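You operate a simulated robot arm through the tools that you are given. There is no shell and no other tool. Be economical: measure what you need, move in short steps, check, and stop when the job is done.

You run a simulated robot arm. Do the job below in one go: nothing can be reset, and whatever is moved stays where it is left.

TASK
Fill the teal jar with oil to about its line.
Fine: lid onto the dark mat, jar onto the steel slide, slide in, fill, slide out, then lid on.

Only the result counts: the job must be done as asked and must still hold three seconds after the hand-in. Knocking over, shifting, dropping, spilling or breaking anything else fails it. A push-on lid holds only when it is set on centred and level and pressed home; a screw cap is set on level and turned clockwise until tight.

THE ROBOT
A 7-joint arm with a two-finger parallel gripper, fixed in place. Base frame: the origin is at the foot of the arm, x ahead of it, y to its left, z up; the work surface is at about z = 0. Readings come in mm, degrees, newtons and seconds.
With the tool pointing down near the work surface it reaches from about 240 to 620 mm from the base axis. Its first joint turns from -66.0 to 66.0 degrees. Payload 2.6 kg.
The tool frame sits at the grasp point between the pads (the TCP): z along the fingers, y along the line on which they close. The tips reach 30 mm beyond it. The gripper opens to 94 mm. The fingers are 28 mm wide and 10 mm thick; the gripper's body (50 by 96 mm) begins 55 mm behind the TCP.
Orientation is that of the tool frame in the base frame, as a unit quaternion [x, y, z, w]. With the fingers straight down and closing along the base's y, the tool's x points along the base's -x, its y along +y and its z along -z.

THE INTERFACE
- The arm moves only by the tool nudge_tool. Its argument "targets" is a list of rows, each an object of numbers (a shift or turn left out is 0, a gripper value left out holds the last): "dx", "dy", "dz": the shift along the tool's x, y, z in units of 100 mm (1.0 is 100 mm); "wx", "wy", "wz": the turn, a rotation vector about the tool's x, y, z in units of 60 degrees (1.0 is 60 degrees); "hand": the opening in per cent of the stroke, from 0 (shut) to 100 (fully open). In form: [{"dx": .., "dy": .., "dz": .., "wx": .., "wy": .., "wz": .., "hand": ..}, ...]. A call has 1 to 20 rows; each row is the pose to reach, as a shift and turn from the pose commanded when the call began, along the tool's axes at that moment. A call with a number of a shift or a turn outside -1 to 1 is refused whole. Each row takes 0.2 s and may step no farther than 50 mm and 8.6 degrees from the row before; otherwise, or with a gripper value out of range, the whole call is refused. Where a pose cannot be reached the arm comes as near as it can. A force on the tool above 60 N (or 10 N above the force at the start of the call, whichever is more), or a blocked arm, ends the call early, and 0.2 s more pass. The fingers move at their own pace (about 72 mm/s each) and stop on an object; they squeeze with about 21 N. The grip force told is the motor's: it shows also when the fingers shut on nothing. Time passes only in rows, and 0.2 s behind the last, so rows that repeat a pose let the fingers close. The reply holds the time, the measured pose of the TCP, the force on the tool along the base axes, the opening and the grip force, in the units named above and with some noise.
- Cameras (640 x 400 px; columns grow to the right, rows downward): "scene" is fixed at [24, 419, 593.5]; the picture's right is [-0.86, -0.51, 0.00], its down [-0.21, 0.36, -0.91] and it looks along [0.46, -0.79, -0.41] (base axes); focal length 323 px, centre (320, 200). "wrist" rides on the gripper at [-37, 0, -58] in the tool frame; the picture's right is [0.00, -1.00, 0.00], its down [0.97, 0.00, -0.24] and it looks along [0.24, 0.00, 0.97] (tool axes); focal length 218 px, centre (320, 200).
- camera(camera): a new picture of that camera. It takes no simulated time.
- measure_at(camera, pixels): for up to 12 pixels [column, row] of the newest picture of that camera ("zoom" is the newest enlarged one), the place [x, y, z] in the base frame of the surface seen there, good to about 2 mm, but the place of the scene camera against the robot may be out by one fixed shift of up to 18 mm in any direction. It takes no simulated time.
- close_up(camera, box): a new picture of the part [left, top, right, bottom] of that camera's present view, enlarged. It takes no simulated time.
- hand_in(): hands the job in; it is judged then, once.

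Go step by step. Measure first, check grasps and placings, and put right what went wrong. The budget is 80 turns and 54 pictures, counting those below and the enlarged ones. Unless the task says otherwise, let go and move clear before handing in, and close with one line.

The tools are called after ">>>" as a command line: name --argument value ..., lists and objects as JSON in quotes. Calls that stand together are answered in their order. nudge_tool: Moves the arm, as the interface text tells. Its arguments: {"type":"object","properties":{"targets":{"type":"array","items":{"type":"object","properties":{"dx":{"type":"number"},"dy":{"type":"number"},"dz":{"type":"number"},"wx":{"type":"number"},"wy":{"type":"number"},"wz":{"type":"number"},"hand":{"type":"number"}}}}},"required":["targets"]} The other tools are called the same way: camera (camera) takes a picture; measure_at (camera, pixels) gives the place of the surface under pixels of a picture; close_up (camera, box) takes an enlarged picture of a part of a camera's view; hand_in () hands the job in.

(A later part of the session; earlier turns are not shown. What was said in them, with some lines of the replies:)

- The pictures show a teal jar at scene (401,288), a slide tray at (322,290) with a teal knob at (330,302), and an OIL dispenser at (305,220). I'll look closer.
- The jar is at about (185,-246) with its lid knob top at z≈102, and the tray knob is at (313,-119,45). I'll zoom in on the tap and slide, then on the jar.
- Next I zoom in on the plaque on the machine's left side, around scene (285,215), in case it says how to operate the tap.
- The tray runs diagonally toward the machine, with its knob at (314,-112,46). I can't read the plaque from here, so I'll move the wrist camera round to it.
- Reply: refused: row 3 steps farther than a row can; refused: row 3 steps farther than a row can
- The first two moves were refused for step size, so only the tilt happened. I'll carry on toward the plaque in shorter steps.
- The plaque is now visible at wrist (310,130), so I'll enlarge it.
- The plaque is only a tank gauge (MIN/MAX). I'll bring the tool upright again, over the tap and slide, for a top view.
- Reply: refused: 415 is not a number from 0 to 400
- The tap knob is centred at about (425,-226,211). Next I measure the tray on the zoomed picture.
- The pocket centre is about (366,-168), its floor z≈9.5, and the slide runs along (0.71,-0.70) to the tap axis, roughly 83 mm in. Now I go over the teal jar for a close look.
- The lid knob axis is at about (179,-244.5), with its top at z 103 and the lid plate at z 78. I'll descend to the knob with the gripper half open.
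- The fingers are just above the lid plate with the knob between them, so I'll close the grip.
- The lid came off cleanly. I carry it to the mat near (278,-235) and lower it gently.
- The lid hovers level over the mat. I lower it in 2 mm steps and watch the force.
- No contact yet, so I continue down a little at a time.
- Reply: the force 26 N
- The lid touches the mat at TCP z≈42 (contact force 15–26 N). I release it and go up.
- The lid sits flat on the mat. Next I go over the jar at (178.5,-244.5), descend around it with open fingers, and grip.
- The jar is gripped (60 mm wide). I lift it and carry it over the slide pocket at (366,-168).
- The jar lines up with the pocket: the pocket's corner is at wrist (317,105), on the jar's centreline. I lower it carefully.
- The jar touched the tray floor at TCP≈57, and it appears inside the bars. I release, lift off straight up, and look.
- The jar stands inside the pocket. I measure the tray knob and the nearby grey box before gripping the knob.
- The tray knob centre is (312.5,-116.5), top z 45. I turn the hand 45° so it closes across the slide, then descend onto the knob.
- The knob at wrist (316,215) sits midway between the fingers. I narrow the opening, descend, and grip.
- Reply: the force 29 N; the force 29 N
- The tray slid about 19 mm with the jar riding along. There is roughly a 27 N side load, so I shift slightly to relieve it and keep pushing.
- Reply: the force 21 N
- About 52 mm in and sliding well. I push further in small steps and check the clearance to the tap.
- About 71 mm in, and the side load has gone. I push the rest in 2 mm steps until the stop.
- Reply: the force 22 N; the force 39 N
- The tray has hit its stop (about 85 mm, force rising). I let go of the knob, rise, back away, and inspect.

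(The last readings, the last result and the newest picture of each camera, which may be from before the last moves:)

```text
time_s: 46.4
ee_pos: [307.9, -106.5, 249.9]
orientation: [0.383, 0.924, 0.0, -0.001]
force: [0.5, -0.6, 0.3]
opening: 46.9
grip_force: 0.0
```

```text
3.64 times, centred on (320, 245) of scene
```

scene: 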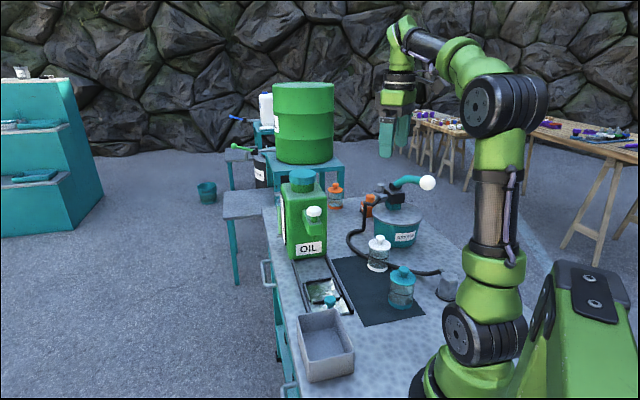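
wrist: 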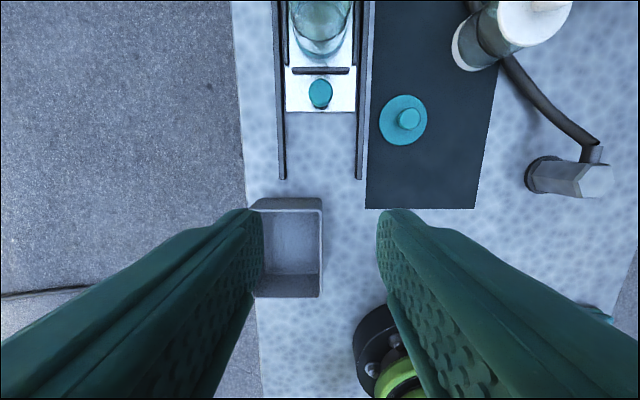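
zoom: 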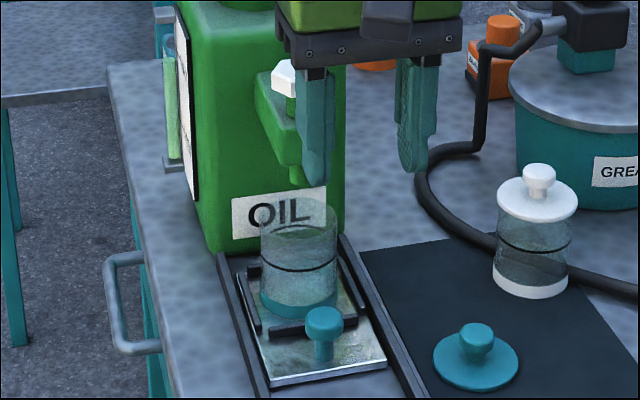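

The jar stands under the spout. I move above the tap knob at (425,-226), turned to line up with the hex flats (at 30° to the current closing axis).

>>> nudge_tool --targets '[{"dz": -0.2, "dx": -0.2, "wz": 0.12, "hand": 65}, {"dz": -0.35, "dx": -0.5, "wz": 0.25}, {"dz": -0.35, "dx": -0.75, "wz": 0.38}, {"dz": -0.35, "dx": -1.0, "wz": 0.5}]'

>>> nudge_tool --targets '[{"dx": -0.28, "dy": 0.16}, {"dx": -0.42, "dy": 0.24}, {"dx": -0.42, "dy": 0.24}]'

>>> camera --camera "wrist"

```text
time_s: 47.4
ee_pos: [375.3, -178.3, 285.2]
orientation: [0.61, 0.792, -0.001, 0.0]
force: [-0.2, -0.6, 0.8]
opening: 61.3
grip_force: 0.0
```

```text
time_s: 48.2
ee_pos: [410.0, -211.2, 284.6]
orientation: [0.609, 0.793, 0.0, 0.001]
force: [-0.7, -0.3, -0.5]
opening: 61.1
grip_force: 0.0
```

```text
15 pictures are left
```

wrist: 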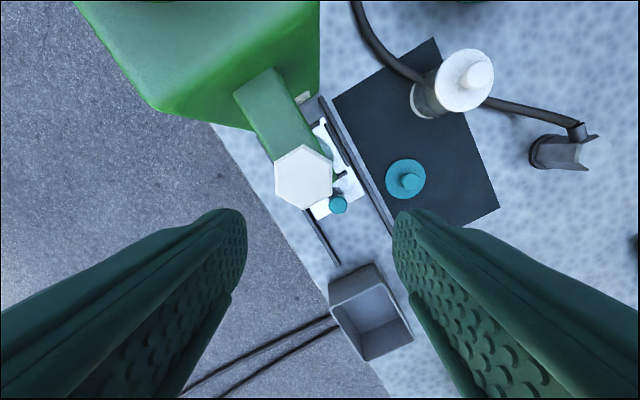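

The hex's flats face the fingers, and its centre is at about (303,178). I measure it for the final approach.

>>> measure_at --camera "wrist" --pixels '[[303, 178], [280, 178], [328, 178], [303, 152], [303, 203]]'

>>> close_up --camera "wrist" --box '[260, 130, 350, 220]'

```text
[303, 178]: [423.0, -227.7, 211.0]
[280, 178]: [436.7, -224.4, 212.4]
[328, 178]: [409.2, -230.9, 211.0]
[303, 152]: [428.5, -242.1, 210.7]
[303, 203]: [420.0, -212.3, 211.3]
```

```text
4.44 times, centred on (305, 175) of wrist
```

zoom: 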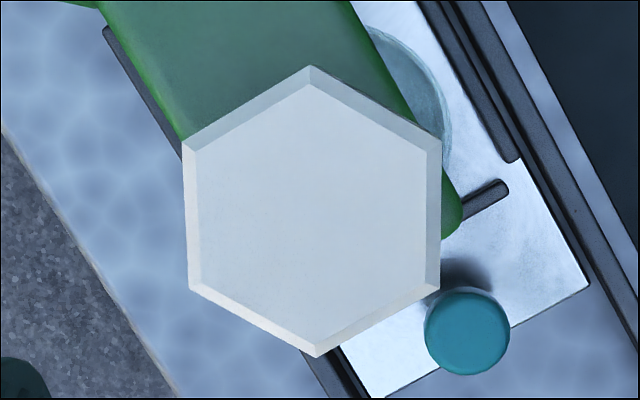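

The hex centre is (423.5,-227.5). I centre over it, descend to TCP z≈226, and grip.

>>> nudge_tool --targets '[{"dx": -0.1, "dy": 0.05}, {"dx": -0.187, "dy": 0.09}, {"dx": -0.187, "dy": 0.09, "dz": 0.3}, {"dx": -0.187, "dy": 0.09, "dz": 0.5}, {"dx": -0.187, "dy": 0.09, "dz": 0.58}, {"dx": -0.187, "dy": 0.09, "dz": 0.58}]'

>>> nudge_tool --targets '[{"hand": 0}, {"hand": 0}, {"hand": 0}]'

>>> close_up --camera "scene" --box '[280, 170, 370, 300]'

```text
time_s: 49.6
ee_pos: [423.9, -227.1, 224.5]
orientation: [0.609, 0.793, 0.0, 0.0]
force: [-0.3, 0.5, 0.4]
opening: 61.0
grip_force: 0.0
```

```text
time_s: 50.4
ee_pos: [424.6, -227.1, 226.6]
orientation: [0.608, 0.794, 0.001, 0.001]
force: [10.4, -1.6, -2.9]
opening: 36.8
grip_force: 44.8
```

```text
3.08 times, centred on (325, 235) of scene
```

zoom: 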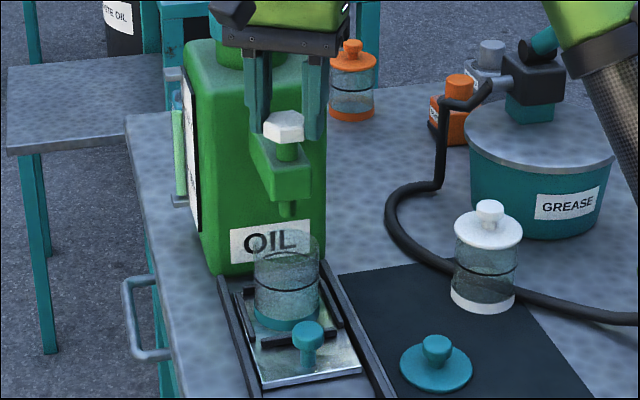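

The hex knob is gripped. I test a slight press of 3 mm to see whether it's a plunger.

>>> nudge_tool --targets '[{"dz": 0.015}, {"dz": 0.03}]'

```text
time_s: 51.0
ee_pos: [424.5, -226.9, 223.0]
orientation: [0.608, 0.794, 0.001, -0.001]
force: [3.4, 5.8, 0.7]
opening: 36.3
grip_force: 44.6
```

It went down 3 mm almost without force, so I check whether the knob moved and whether oil flows.

>>> close_up --camera "scene" --box '[280, 170, 370, 300]'

```text
3.08 times, centred on (325, 235) of scene
```

zoom: 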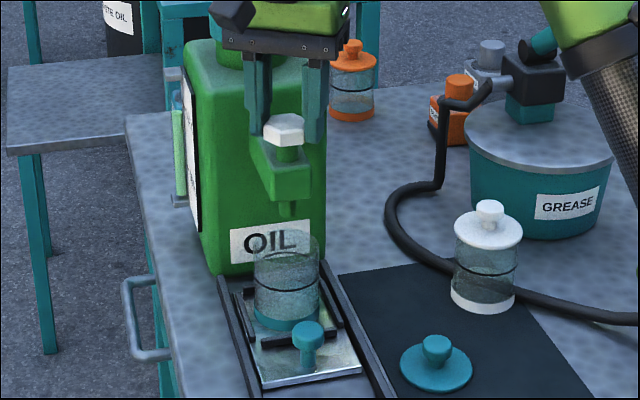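

The knob moved down with the hand, from (284,112) to (284,115), so it is a plunger. I press further in small steps and watch the force.

>>> nudge_tool --targets '[{"dz": 0.02}, {"dz": 0.04}, {"dz": 0.06}]'

```text
time_s: 51.8
ee_pos: [424.0, -226.1, 216.0]
orientation: [0.609, 0.793, 0.001, -0.002]
force: [-1.4, 11.3, 4.1]
opening: 36.6
grip_force: 44.8
```

>>> close_up --camera "scene" --box '[280, 190, 360, 300]'

```text
3.64 times, centred on (320, 245) of scene
```

zoom: 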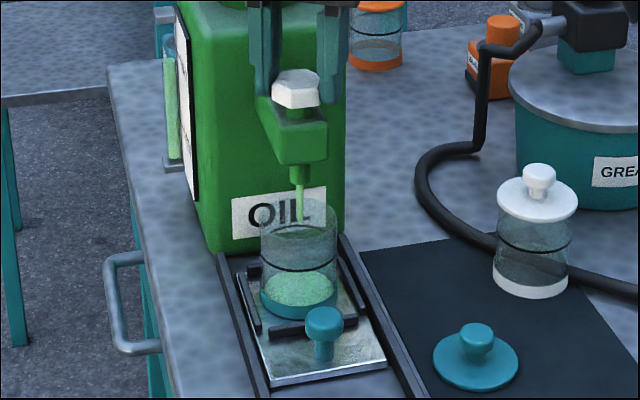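

Oil flows while the knob is pressed; the level (front edge at zoom row 307) is still well below the line (front at 271). I hold 0.6 s and check.

>>> nudge_tool --targets '[{"dz": 0.0}, {"dz": 0.0}]'

>>> close_up --camera "scene" --box '[280, 190, 360, 300]'

```text
time_s: 52.4
ee_pos: [423.7, -225.6, 216.2]
orientation: [0.609, 0.793, 0.002, -0.002]
force: [-5.6, 15.2, 3.4]
opening: 36.9
grip_force: 44.5
```

```text
3.64 times, centred on (320, 245) of scene
```

zoom: 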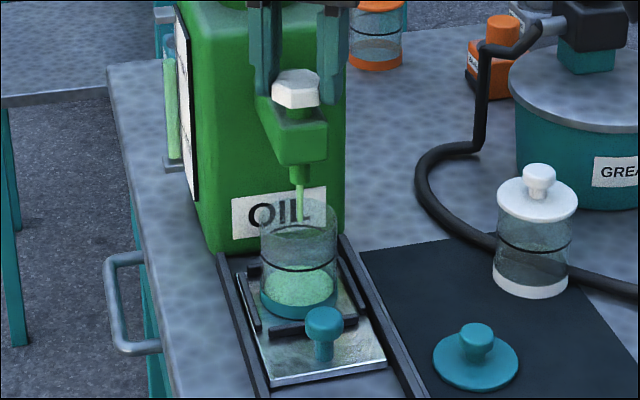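

The level rises about 10 zoom px per second. I hold 1.2 s and check with a tighter picture.

>>> nudge_tool --targets '[{"dz": 0.0}, {"dz": 0.0}, {"dz": 0.0}, {"dz": 0.0}, {"dz": 0.0}]'

>>> close_up --camera "scene" --box '[298, 235, 338, 285]'

```text
time_s: 53.6
ee_pos: [425.1, -227.6, 216.1]
orientation: [0.609, 0.793, 0.001, -0.001]
force: [-6.3, 18.5, 3.4]
opening: 36.8
grip_force: 45.3
```

```text
8.00 times, centred on (318, 260) of scene
```

zoom: 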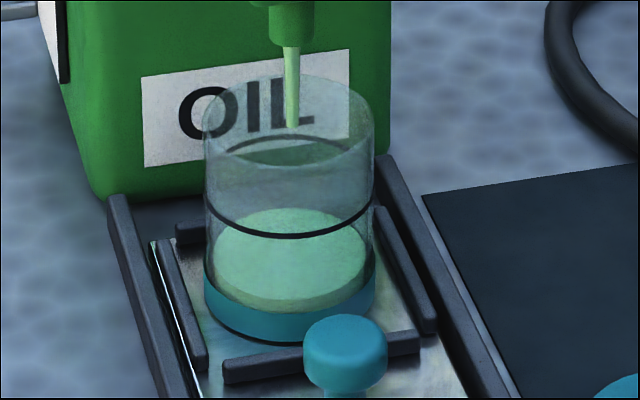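

I measure the heights of the oil surface and of the line directly.

>>> measure_at --camera "zoom" --pixels '[[280, 250], [290, 220], [290, 280], [290, 237], [250, 230], [213, 215], [290, 325], [290, 343], [290, 300]]'

```text
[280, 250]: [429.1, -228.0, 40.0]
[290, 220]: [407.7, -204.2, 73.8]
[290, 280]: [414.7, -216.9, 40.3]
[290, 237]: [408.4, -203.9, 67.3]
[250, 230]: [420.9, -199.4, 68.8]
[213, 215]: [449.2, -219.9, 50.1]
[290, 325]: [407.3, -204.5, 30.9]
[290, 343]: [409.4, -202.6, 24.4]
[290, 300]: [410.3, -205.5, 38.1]
```

The surface is at z 40 and the line at 67 (same frame), rising about 5 mm/s. I hold about 2.6 s more and remeasure.

>>> nudge_tool --targets '[{"dz": 0.0}, {"dz": 0.0}, {"dz": 0.0}, {"dz": 0.0}, {"dz": 0.0}, {"dz": 0.0}, {"dz": 0.0}, {"dz": 0.0}, {"dz": 0.0}, {"dz": 0.0}, {"dz": 0.0}, {"dz": 0.0}]'

>>> close_up --camera "scene" --box '[298, 235, 338, 285]'

>>> measure_at --camera "zoom" --pixels '[[280, 210], [280, 225], [270, 200], [290, 236], [290, 250], [280, 185], [300, 195]]'

```text
time_s: 56.2
ee_pos: [424.9, -228.9, 217.5]
orientation: [0.609, 0.793, 0.0, 0.0]
force: [-4.2, 17.5, 3.4]
opening: 36.8
grip_force: 44.9
```

```text
8.00 times, centred on (318, 260) of scene
```

zoom: 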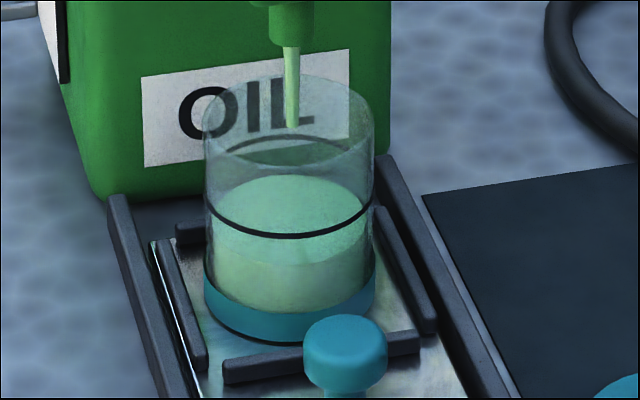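

```text
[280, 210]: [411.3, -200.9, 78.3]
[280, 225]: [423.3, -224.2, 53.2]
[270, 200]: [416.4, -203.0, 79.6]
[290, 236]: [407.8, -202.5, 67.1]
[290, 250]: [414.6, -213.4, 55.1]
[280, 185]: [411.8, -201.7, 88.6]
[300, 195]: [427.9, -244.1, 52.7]
```

The surface is at z≈53.5 and rising 5.1 mm/s; the line is at 67. I hold 2.0 s more, then remeasure.

>>> nudge_tool --targets '[{"dz": 0.0}, {"dz": 0.0}, {"dz": 0.0}, {"dz": 0.0}, {"dz": 0.0}, {"dz": 0.0}, {"dz": 0.0}, {"dz": 0.0}, {"dz": 0.0}]'

>>> close_up --camera "scene" --box '[298, 235, 338, 285]'

>>> measure_at --camera "zoom" --pixels '[[280, 190], [280, 205], [300, 200], [290, 237], [290, 225], [330, 190], [260, 180], [320, 210], [340, 205], [300, 175]]'

```text
time_s: 58.2
ee_pos: [424.2, -227.3, 216.4]
orientation: [0.609, 0.793, 0.0, -0.001]
force: [-1.9, 16.6, 3.3]
opening: 36.6
grip_force: 45.3
```

```text
8.00 times, centred on (318, 260) of scene
```

zoom: 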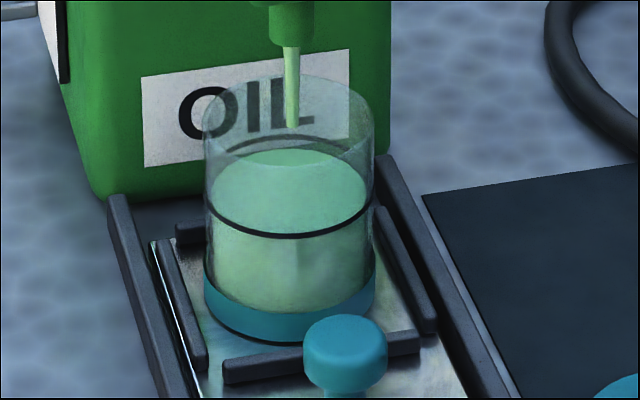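

```text
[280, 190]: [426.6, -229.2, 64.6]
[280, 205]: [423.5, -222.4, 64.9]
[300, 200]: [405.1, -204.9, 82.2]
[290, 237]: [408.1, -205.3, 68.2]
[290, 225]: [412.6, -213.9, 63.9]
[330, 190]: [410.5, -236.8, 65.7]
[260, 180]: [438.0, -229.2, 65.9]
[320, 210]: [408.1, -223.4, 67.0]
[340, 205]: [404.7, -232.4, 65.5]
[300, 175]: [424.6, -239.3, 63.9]
```

The surface is at z≈65 against the line at 67.5. I hold about 0.3 s more, then raise the knob to stop the flow.

>>> nudge_tool --targets '[{"dz": 0.0}, {"dz": -0.04}, {"dz": -0.09}, {"dz": -0.09}]'

>>> close_up --camera "scene" --box '[298, 235, 338, 285]'

>>> measure_at --camera "zoom" --pixels '[[280, 190], [280, 205], [290, 237], [290, 225], [330, 190], [260, 180], [320, 210], [300, 175], [235, 190]]'

```text
time_s: 59.2
ee_pos: [425.3, -228.0, 226.2]
orientation: [0.609, 0.793, 0.0, -0.002]
force: [1.4, 13.5, -2.7]
opening: 36.9
grip_force: 45.3
```

```text
8.00 times, centred on (318, 260) of scene
```

zoom: 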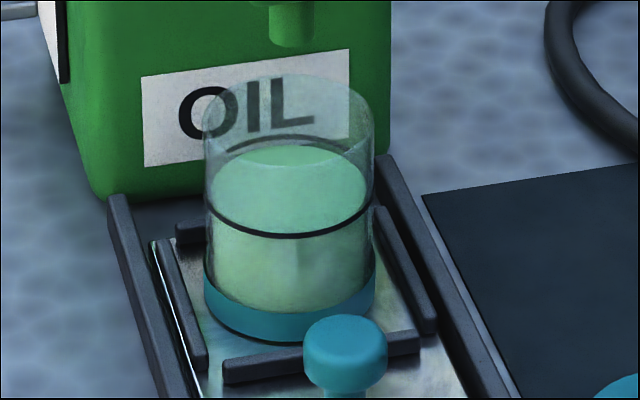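

```text
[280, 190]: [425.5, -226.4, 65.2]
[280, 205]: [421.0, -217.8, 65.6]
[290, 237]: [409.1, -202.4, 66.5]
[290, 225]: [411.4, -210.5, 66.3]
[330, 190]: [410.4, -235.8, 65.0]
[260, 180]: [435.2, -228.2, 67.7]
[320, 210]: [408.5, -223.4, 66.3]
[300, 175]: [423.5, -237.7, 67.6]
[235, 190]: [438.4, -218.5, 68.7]
```

The flow has stopped with the surface at z≈66.5 against the line at 67, which is about at the line. I let go of the tap, rise, and return to the tray knob the way I left it.

>>> nudge_tool --targets '[{"hand": 65}, {"hand": 65}, {"hand": 65}, {"dz": -0.15}, {"dz": -0.4}, {"dz": -0.6}]'

>>> nudge_tool --targets '[{"dx": 0.2, "dy": -0.114, "wz": -0.1}, {"dx": 0.4, "dy": -0.228, "wz": -0.2}, {"dx": 0.6, "dy": -0.342, "wz": -0.3}, {"dx": 0.8, "dy": -0.456, "wz": -0.4}, {"dx": 1.0, "dy": -0.57, "wz": -0.5}]'

>>> nudge_tool --targets '[{"dx": 0.3, "dz": 0.2, "hand": 50}, {"dx": 0.53, "dz": 0.4}, {"dx": 0.53, "dz": 0.7}, {"dx": 0.53, "dz": 1.0}]'

```text
time_s: 60.6
ee_pos: [423.3, -228.7, 285.6]
orientation: [0.609, 0.793, 0.0, 0.0]
force: [0.9, -0.3, 0.5]
opening: 61.0
grip_force: 0.0
```

```text
time_s: 61.8
ee_pos: [343.6, -146.7, 286.7]
orientation: [0.382, 0.924, -0.001, 0.0]
force: [0.1, 0.2, 0.9]
opening: 61.1
grip_force: 0.1
```

```text
time_s: 62.8
ee_pos: [306.4, -108.4, 186.2]
orientation: [0.383, 0.924, 0.0, 0.0]
force: [-0.3, 0.1, 0.3]
opening: 47.1
grip_force: 0.1
```

I approach the tray knob at (375,-176.5), reversing the exit path.

>>> nudge_tool --targets '[{"dz": 0.3}, {"dx": -0.3, "dz": 0.55}, {"dx": -0.6, "dz": 0.8}, {"dx": -0.85, "dz": 0.9}, {"dx": -0.968, "dz": 0.95}, {"dx": -0.968, "dz": 0.95}]'

>>> close_up --camera "wrist" --box '[120, 0, 520, 400]'

```text
time_s: 64.2
ee_pos: [374.4, -177.2, 91.3]
orientation: [0.382, 0.924, 0.0, -0.001]
force: [-0.8, 0.0, -0.6]
opening: 47.0
grip_force: 0.1
```

```text
1.00 times, centred on (320, 200) of wrist
```

zoom: 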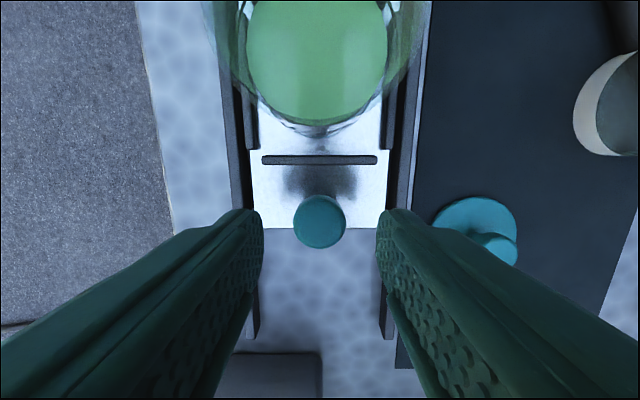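

The knob is centred at (320,221). I descend, grip, and pull the slide out slowly.

>>> nudge_tool --targets '[{"dz": 0.2}, {"dz": 0.38}, {"dz": 0.43}, {"dz": 0.43}, {"dz": 0.43, "hand": 0}, {"dz": 0.43, "hand": 0}, {"dz": 0.43, "hand": 0}]'

>>> nudge_tool --targets '[{"dx": 0.015}, {"dx": 0.035}, {"dx": 0.06}, {"dx": 0.09}, {"dx": 0.12}, {"dx": 0.15}, {"dx": 0.18}, {"dx": 0.21}, {"dx": 0.24}, {"dx": 0.27}, {"dx": 0.3}, {"dx": 0.33}, {"dx": 0.36}, {"dx": 0.39}, {"dx": 0.415}, {"dx": 0.43}, {"dx": 0.44}, {"dx": 0.44}]'

```text
time_s: 65.8
ee_pos: [373.9, -177.3, 48.3]
orientation: [0.383, 0.924, 0.001, 0.0]
force: [3.0, 2.0, -6.2]
opening: 26.5
grip_force: 44.7
```

```text
time_s: 69.6
ee_pos: [344.4, -145.7, 48.1]
orientation: [0.383, 0.924, 0.0, 0.001]
force: [9.9, 9.7, 11.1]
opening: 26.3
grip_force: 45.1
```

>>> nudge_tool --targets '[{"dx": 0.015}, {"dx": 0.035}, {"dx": 0.06}, {"dx": 0.09}, {"dx": 0.12}, {"dx": 0.15}, {"dx": 0.18}, {"dx": 0.21}, {"dx": 0.24}, {"dx": 0.27}, {"dx": 0.3}, {"dx": 0.33}, {"dx": 0.36}, {"dx": 0.38}, {"dx": 0.4}, {"dx": 0.41}, {"dx": 0.415}, {"dx": 0.415}]'

```text
time_s: 73.4
ee_pos: [314.4, -116.1, 47.5]
orientation: [0.383, 0.924, 0.0, 0.0]
force: [19.9, 6.7, -6.0]
opening: 26.5
grip_force: 45.2
```

The slide is back out at its start position. I release the knob, rise, and look at jar, lid and tray.

>>> nudge_tool --targets '[{"hand": 50}, {"hand": 50}, {"hand": 50}, {"dz": -0.15}, {"dz": -0.35}, {"dz": -0.7}, {"dz": -1.0}]'

>>> nudge_tool --targets '[{"dz": -0.4}, {"dz": -0.8}, {"dz": -1.0}, {"dz": -1.0}]'

>>> close_up --camera "wrist" --box '[250, 50, 450, 200]'

```text
time_s: 75.0
ee_pos: [312.9, -116.3, 147.6]
orientation: [0.384, 0.923, 0.0, 0.0]
force: [0.2, -0.2, 0.0]
opening: 47.0
grip_force: 0.0
```

```text
time_s: 76.0
ee_pos: [315.2, -117.9, 248.1]
orientation: [0.383, 0.924, 0.001, 0.0]
force: [0.0, -0.3, -0.6]
opening: 47.1
grip_force: 0.0
```

```text
2.67 times, centred on (350, 125) of wrist
```

zoom: 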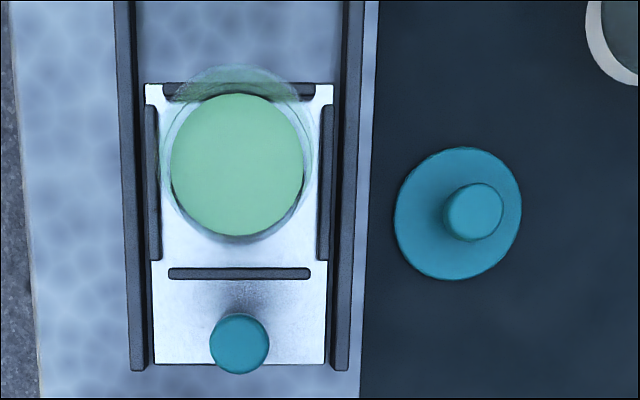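

The tray is fully out, and the filled jar (disc centred at zoom (236,166)) and the lid (knob at (473,213)) are in view. I measure both.

>>> measure_at --camera "zoom" --pixels '[[236, 166], [178, 166], [296, 166], [236, 103], [236, 230], [473, 211], [447, 211], [500, 211], [473, 187], [473, 235], [400, 215], [518, 215]]'

```text
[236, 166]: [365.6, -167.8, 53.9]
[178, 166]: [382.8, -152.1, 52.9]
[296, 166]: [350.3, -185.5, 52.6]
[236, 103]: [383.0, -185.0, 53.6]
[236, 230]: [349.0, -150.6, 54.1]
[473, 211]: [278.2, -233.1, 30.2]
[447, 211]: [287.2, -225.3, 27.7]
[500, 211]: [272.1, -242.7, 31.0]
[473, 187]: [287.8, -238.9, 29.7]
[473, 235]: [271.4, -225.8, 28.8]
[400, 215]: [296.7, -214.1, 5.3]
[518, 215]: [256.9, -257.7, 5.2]
```

The oil surface is at true z≈53.5, the jar axis at (366.2,-168.1) and the lid knob at (278.5,-234). I turn the hand back and go over the lid.

>>> nudge_tool --targets '[{"dx": -0.1, "dy": -0.2, "wz": -0.125, "hand": 55}, {"dx": -0.2, "dy": -0.4, "wz": -0.25}, {"dx": -0.3, "dy": -0.6, "wz": -0.375}, {"dx": -0.4, "dy": -0.8, "wz": -0.5, "dz": 0.2}, {"dx": -0.5, "dy": -0.95, "wz": -0.625, "dz": 0.4}, {"dx": -0.5, "dy": -0.95, "wz": -0.75, "dz": 0.6}, {"dx": -0.5, "dy": -0.95, "wz": -0.75, "dz": 0.6}]'

>>> nudge_tool --targets '[{"dz": 0.0}]'

```text
time_s: 77.6
ee_pos: [282.1, -218.4, 187.3]
orientation: [-0.001, 1.0, 0.0, 0.001]
force: [-0.6, 0.0, 0.2]
opening: 51.6
grip_force: 0.1
```

```text
time_s: 78.0
ee_pos: [282.8, -219.2, 187.4]
orientation: [0.0, 1.0, 0.0, 0.0]
force: [0.0, -1.0, 0.5]
opening: 51.4
grip_force: 0.1
```

I'm now at (282.5,-219), so I shift over the lid knob, descend to TCP z≈43, and grip.

>>> nudge_tool --targets '[{"dx": 0.041, "dy": -0.148, "dz": 0.2}, {"dx": 0.041, "dy": -0.148, "dz": 0.6}, {"dx": 0.041, "dy": -0.148, "dz": 1.0}, {"dx": 0.041, "dy": -0.148, "dz": 1.0}]'

>>> nudge_tool --targets '[{"dz": 0.2}, {"dz": 0.35}, {"dz": 0.45}, {"dz": 0.45}, {"dz": 0.45, "hand": 0}, {"dz": 0.45, "hand": 0}, {"dz": 0.45, "hand": 0}, {"dz": 0.45, "hand": 0}]'

```text
time_s: 79.0
ee_pos: [278.3, -234.4, 87.9]
orientation: [0.0, 1.0, 0.001, 0.001]
force: [0.1, 0.1, -0.7]
opening: 51.8
grip_force: 0.0
```

```text
time_s: 80.8
ee_pos: [277.4, -234.2, 43.9]
orientation: [0.0, 1.0, 0.0, -0.001]
force: [0.2, 0.0, -0.4]
opening: 23.7
grip_force: 21.6
```

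The lid is gripped (opening 23.7). I lift it and carry it over the jar axis at (366.2,-168).

>>> nudge_tool --targets '[{"dz": -0.1}, {"dz": -0.5}, {"dz": -0.9}, {"dz": -1.0}, {"dz": -1.0}]'

>>> nudge_tool --targets '[{"dx": -0.22, "dy": 0.16, "dz": -0.1}, {"dx": -0.44, "dy": 0.33, "dz": -0.1}, {"dx": -0.66, "dy": 0.5, "dz": -0.1}, {"dx": -0.8, "dy": 0.6, "dz": -0.1}, {"dx": -0.88, "dy": 0.662, "dz": -0.1}, {"dx": -0.88, "dy": 0.662, "dz": -0.1}, {"dx": -0.88, "dy": 0.662, "dz": -0.1}]'

>>> close_up --camera "scene" --box '[290, 210, 370, 300]'

```text
time_s: 82.0
ee_pos: [278.6, -234.8, 142.7]
orientation: [-0.001, 1.0, 0.001, -0.001]
force: [0.1, 0.3, 0.4]
opening: 23.7
grip_force: 20.6
```

```text
time_s: 83.6
ee_pos: [365.6, -167.8, 152.8]
orientation: [0.0, 1.0, 0.0, -0.001]
force: [-0.4, -0.4, 0.0]
opening: 23.7
grip_force: 20.7
```

```text
4.44 times, centred on (330, 255) of scene
```

zoom: 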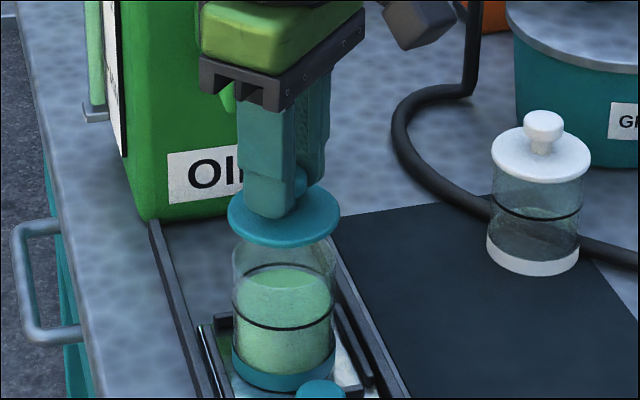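

The lid hangs level and centred over the jar, both at zoom column 284. I lower it onto the rim in small steps.

>>> nudge_tool --targets '[{"dz": 0.06}, {"dz": 0.12}, {"dz": 0.17}, {"dz": 0.21}, {"dz": 0.23}, {"dz": 0.23}]'

>>> nudge_tool --targets '[{"dz": 0.01}, {"dz": 0.02}, {"dz": 0.02}]'

>>> nudge_tool --targets '[{"dz": 0.01}, {"dz": 0.02}, {"dz": 0.02}]'

```text
time_s: 85.0
ee_pos: [364.8, -167.1, 128.6]
orientation: [0.0, 1.0, 0.0, 0.0]
force: [0.1, -0.3, -1.1]
opening: 23.8
grip_force: 21.3
```

```text
time_s: 85.8
ee_pos: [365.6, -167.2, 128.4]
orientation: [0.0, 1.0, 0.0, 0.0]
force: [-0.3, 0.1, 0.0]
opening: 23.7
grip_force: 20.9
```

```text
time_s: 86.6
ee_pos: [367.3, -167.6, 125.2]
orientation: [0.0, 1.0, 0.001, 0.0]
force: [-0.1, -0.7, -0.1]
opening: 23.7
grip_force: 21.0
```

No contact yet at ~126, so I continue.

>>> nudge_tool --targets '[{"dz": 0.01}, {"dz": 0.02}, {"dz": 0.02}]'

>>> nudge_tool --targets '[{"dz": 0.01}, {"dz": 0.02}, {"dz": 0.02}]'

```text
time_s: 87.4
ee_pos: [366.8, -166.1, 125.6]
orientation: [-0.001, 1.0, -0.001, 0.002]
force: [-1.4, -0.3, 19.3]
opening: 23.5
grip_force: 20.7
```

```text
time_s: 88.2
ee_pos: [367.2, -167.7, 122.3]
orientation: [0.0, 1.0, -0.001, 0.002]
force: [0.9, -1.2, 27.0]
opening: 23.7
grip_force: 20.8
```

>>> nudge_tool --targets '[{"dz": 0.01}, {"dz": 0.02}, {"dz": 0.02}]'

>>> close_up --camera "scene" --box '[295, 230, 355, 300]'

```text
time_s: 89.0
ee_pos: [367.0, -168.1, 120.7]
orientation: [0.0, 1.0, -0.001, 0.002]
force: [0.4, 0.3, 26.8]
opening: 23.6
grip_force: 21.2
```

```text
5.71 times, centred on (325, 265) of scene
```

zoom: 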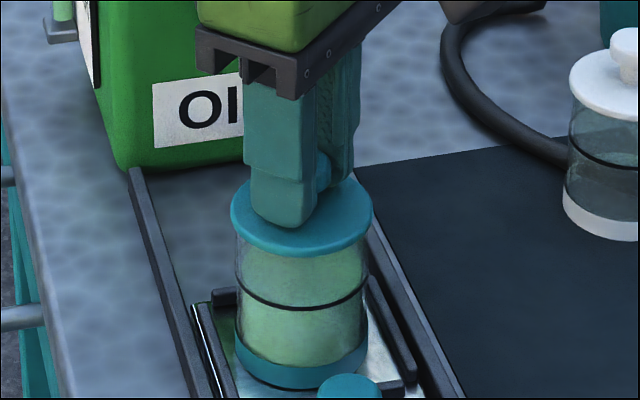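

The lid is on, but the fingers are slipping on its knob at 27 N. I let go, close the fingers above the knob, and press straight down on it.

>>> nudge_tool --targets '[{"hand": 50}, {"hand": 50}, {"dz": -0.1}, {"dz": -0.3}, {"dz": -0.42, "hand": 0}, {"dz": -0.42, "hand": 0}, {"dz": -0.42, "hand": 0}, {"dz": -0.42, "hand": 0}]'

>>> nudge_tool --targets '[{"dz": 0.06}, {"dz": 0.1}, {"dz": 0.13}, {"dz": 0.15}, {"dz": 0.15}]'

```text
time_s: 90.8
ee_pos: [365.2, -167.6, 161.6]
orientation: [0.0, 1.0, 0.001, 0.001]
force: [-0.1, 0.3, 0.6]
opening: 0.0
grip_force: 21.1
```

```text
time_s: 92.0
ee_pos: [366.5, -166.3, 146.7]
orientation: [0.0, 1.0, 0.0, 0.0]
force: [-0.6, 0.3, -0.1]
opening: 0.0
grip_force: 21.7
```

Not yet touching at 147, so I press on in small steps.

>>> nudge_tool --targets '[{"dz": 0.01}, {"dz": 0.02}, {"dz": 0.03}, {"dz": 0.04}, {"dz": 0.05}, {"dz": 0.06}, {"dz": 0.07}, {"dz": 0.08}]'

```text
time_s: 93.8
ee_pos: [365.8, -170.1, 141.9]
orientation: [0.001, 1.0, -0.001, 0.004]
force: [-4.3, -2.3, 39.7]
opening: 0.0
grip_force: 21.1
```

>>> nudge_tool --targets '[{"dz": 0.01}, {"dz": 0.015}, {"dz": 0.02}, {"dz": 0.02}]'

```text
time_s: 94.8
ee_pos: [368.7, -171.1, 142.4]
orientation: [0.001, 1.0, -0.003, 0.006]
force: [-7.7, -7.6, 51.3]
opening: 0.1
grip_force: 20.9
```

The knob stays at z≈112 under 51 N, matching its original seated height plus the tray, so the lid is home. I back off and check.

>>> nudge_tool --targets '[{"dz": -0.06}, {"dz": -0.12}, {"dz": -0.3}, {"dx": 0.2, "dy": 0.2, "dz": -0.6}, {"dx": 0.4, "dy": 0.4, "dz": -0.9}, {"dx": 0.6, "dy": 0.4, "dz": -1.0}, {"dx": 0.6, "dy": 0.4, "dz": -1.0}]'

>>> close_up --camera "scene" --box '[285, 190, 375, 300]'

```text
time_s: 96.4
ee_pos: [306.7, -127.6, 236.1]
orientation: [0.0, 1.0, -0.001, 0.0]
force: [0.1, -0.6, 0.3]
opening: 0.2
grip_force: 20.6
```

```text
3.64 times, centred on (330, 245) of scene
```

zoom: 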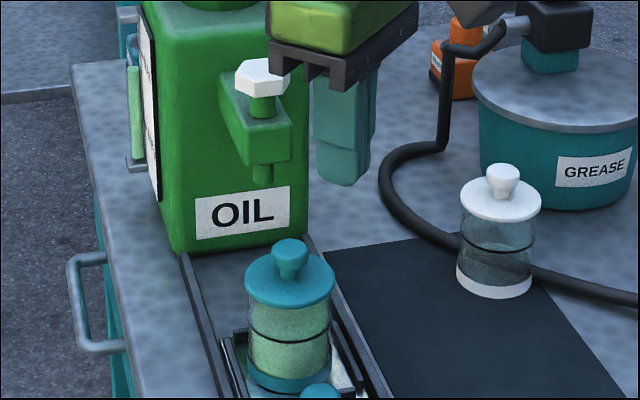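

The lid appears centred and level. I check its plate heights on both sides before handing in.

>>> measure_at --camera "zoom" --pixels '[[257, 278], [322, 275], [290, 296], [291, 246], [275, 290], [310, 290]]'

```text
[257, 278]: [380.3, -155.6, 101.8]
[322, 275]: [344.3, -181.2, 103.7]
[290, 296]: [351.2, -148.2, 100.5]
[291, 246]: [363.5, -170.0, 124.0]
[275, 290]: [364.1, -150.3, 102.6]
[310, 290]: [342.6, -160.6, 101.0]
```

The plate heights agree within about 2–3 mm (near measurement accuracy), and the seated height matches the original. I hand in.

>>> hand_in

```text
The job is handed in.
```

I filled the teal jar with oil to about its line, slid it back out, and pressed its lid on; it stands on the steel slide, and I've handed the job in.
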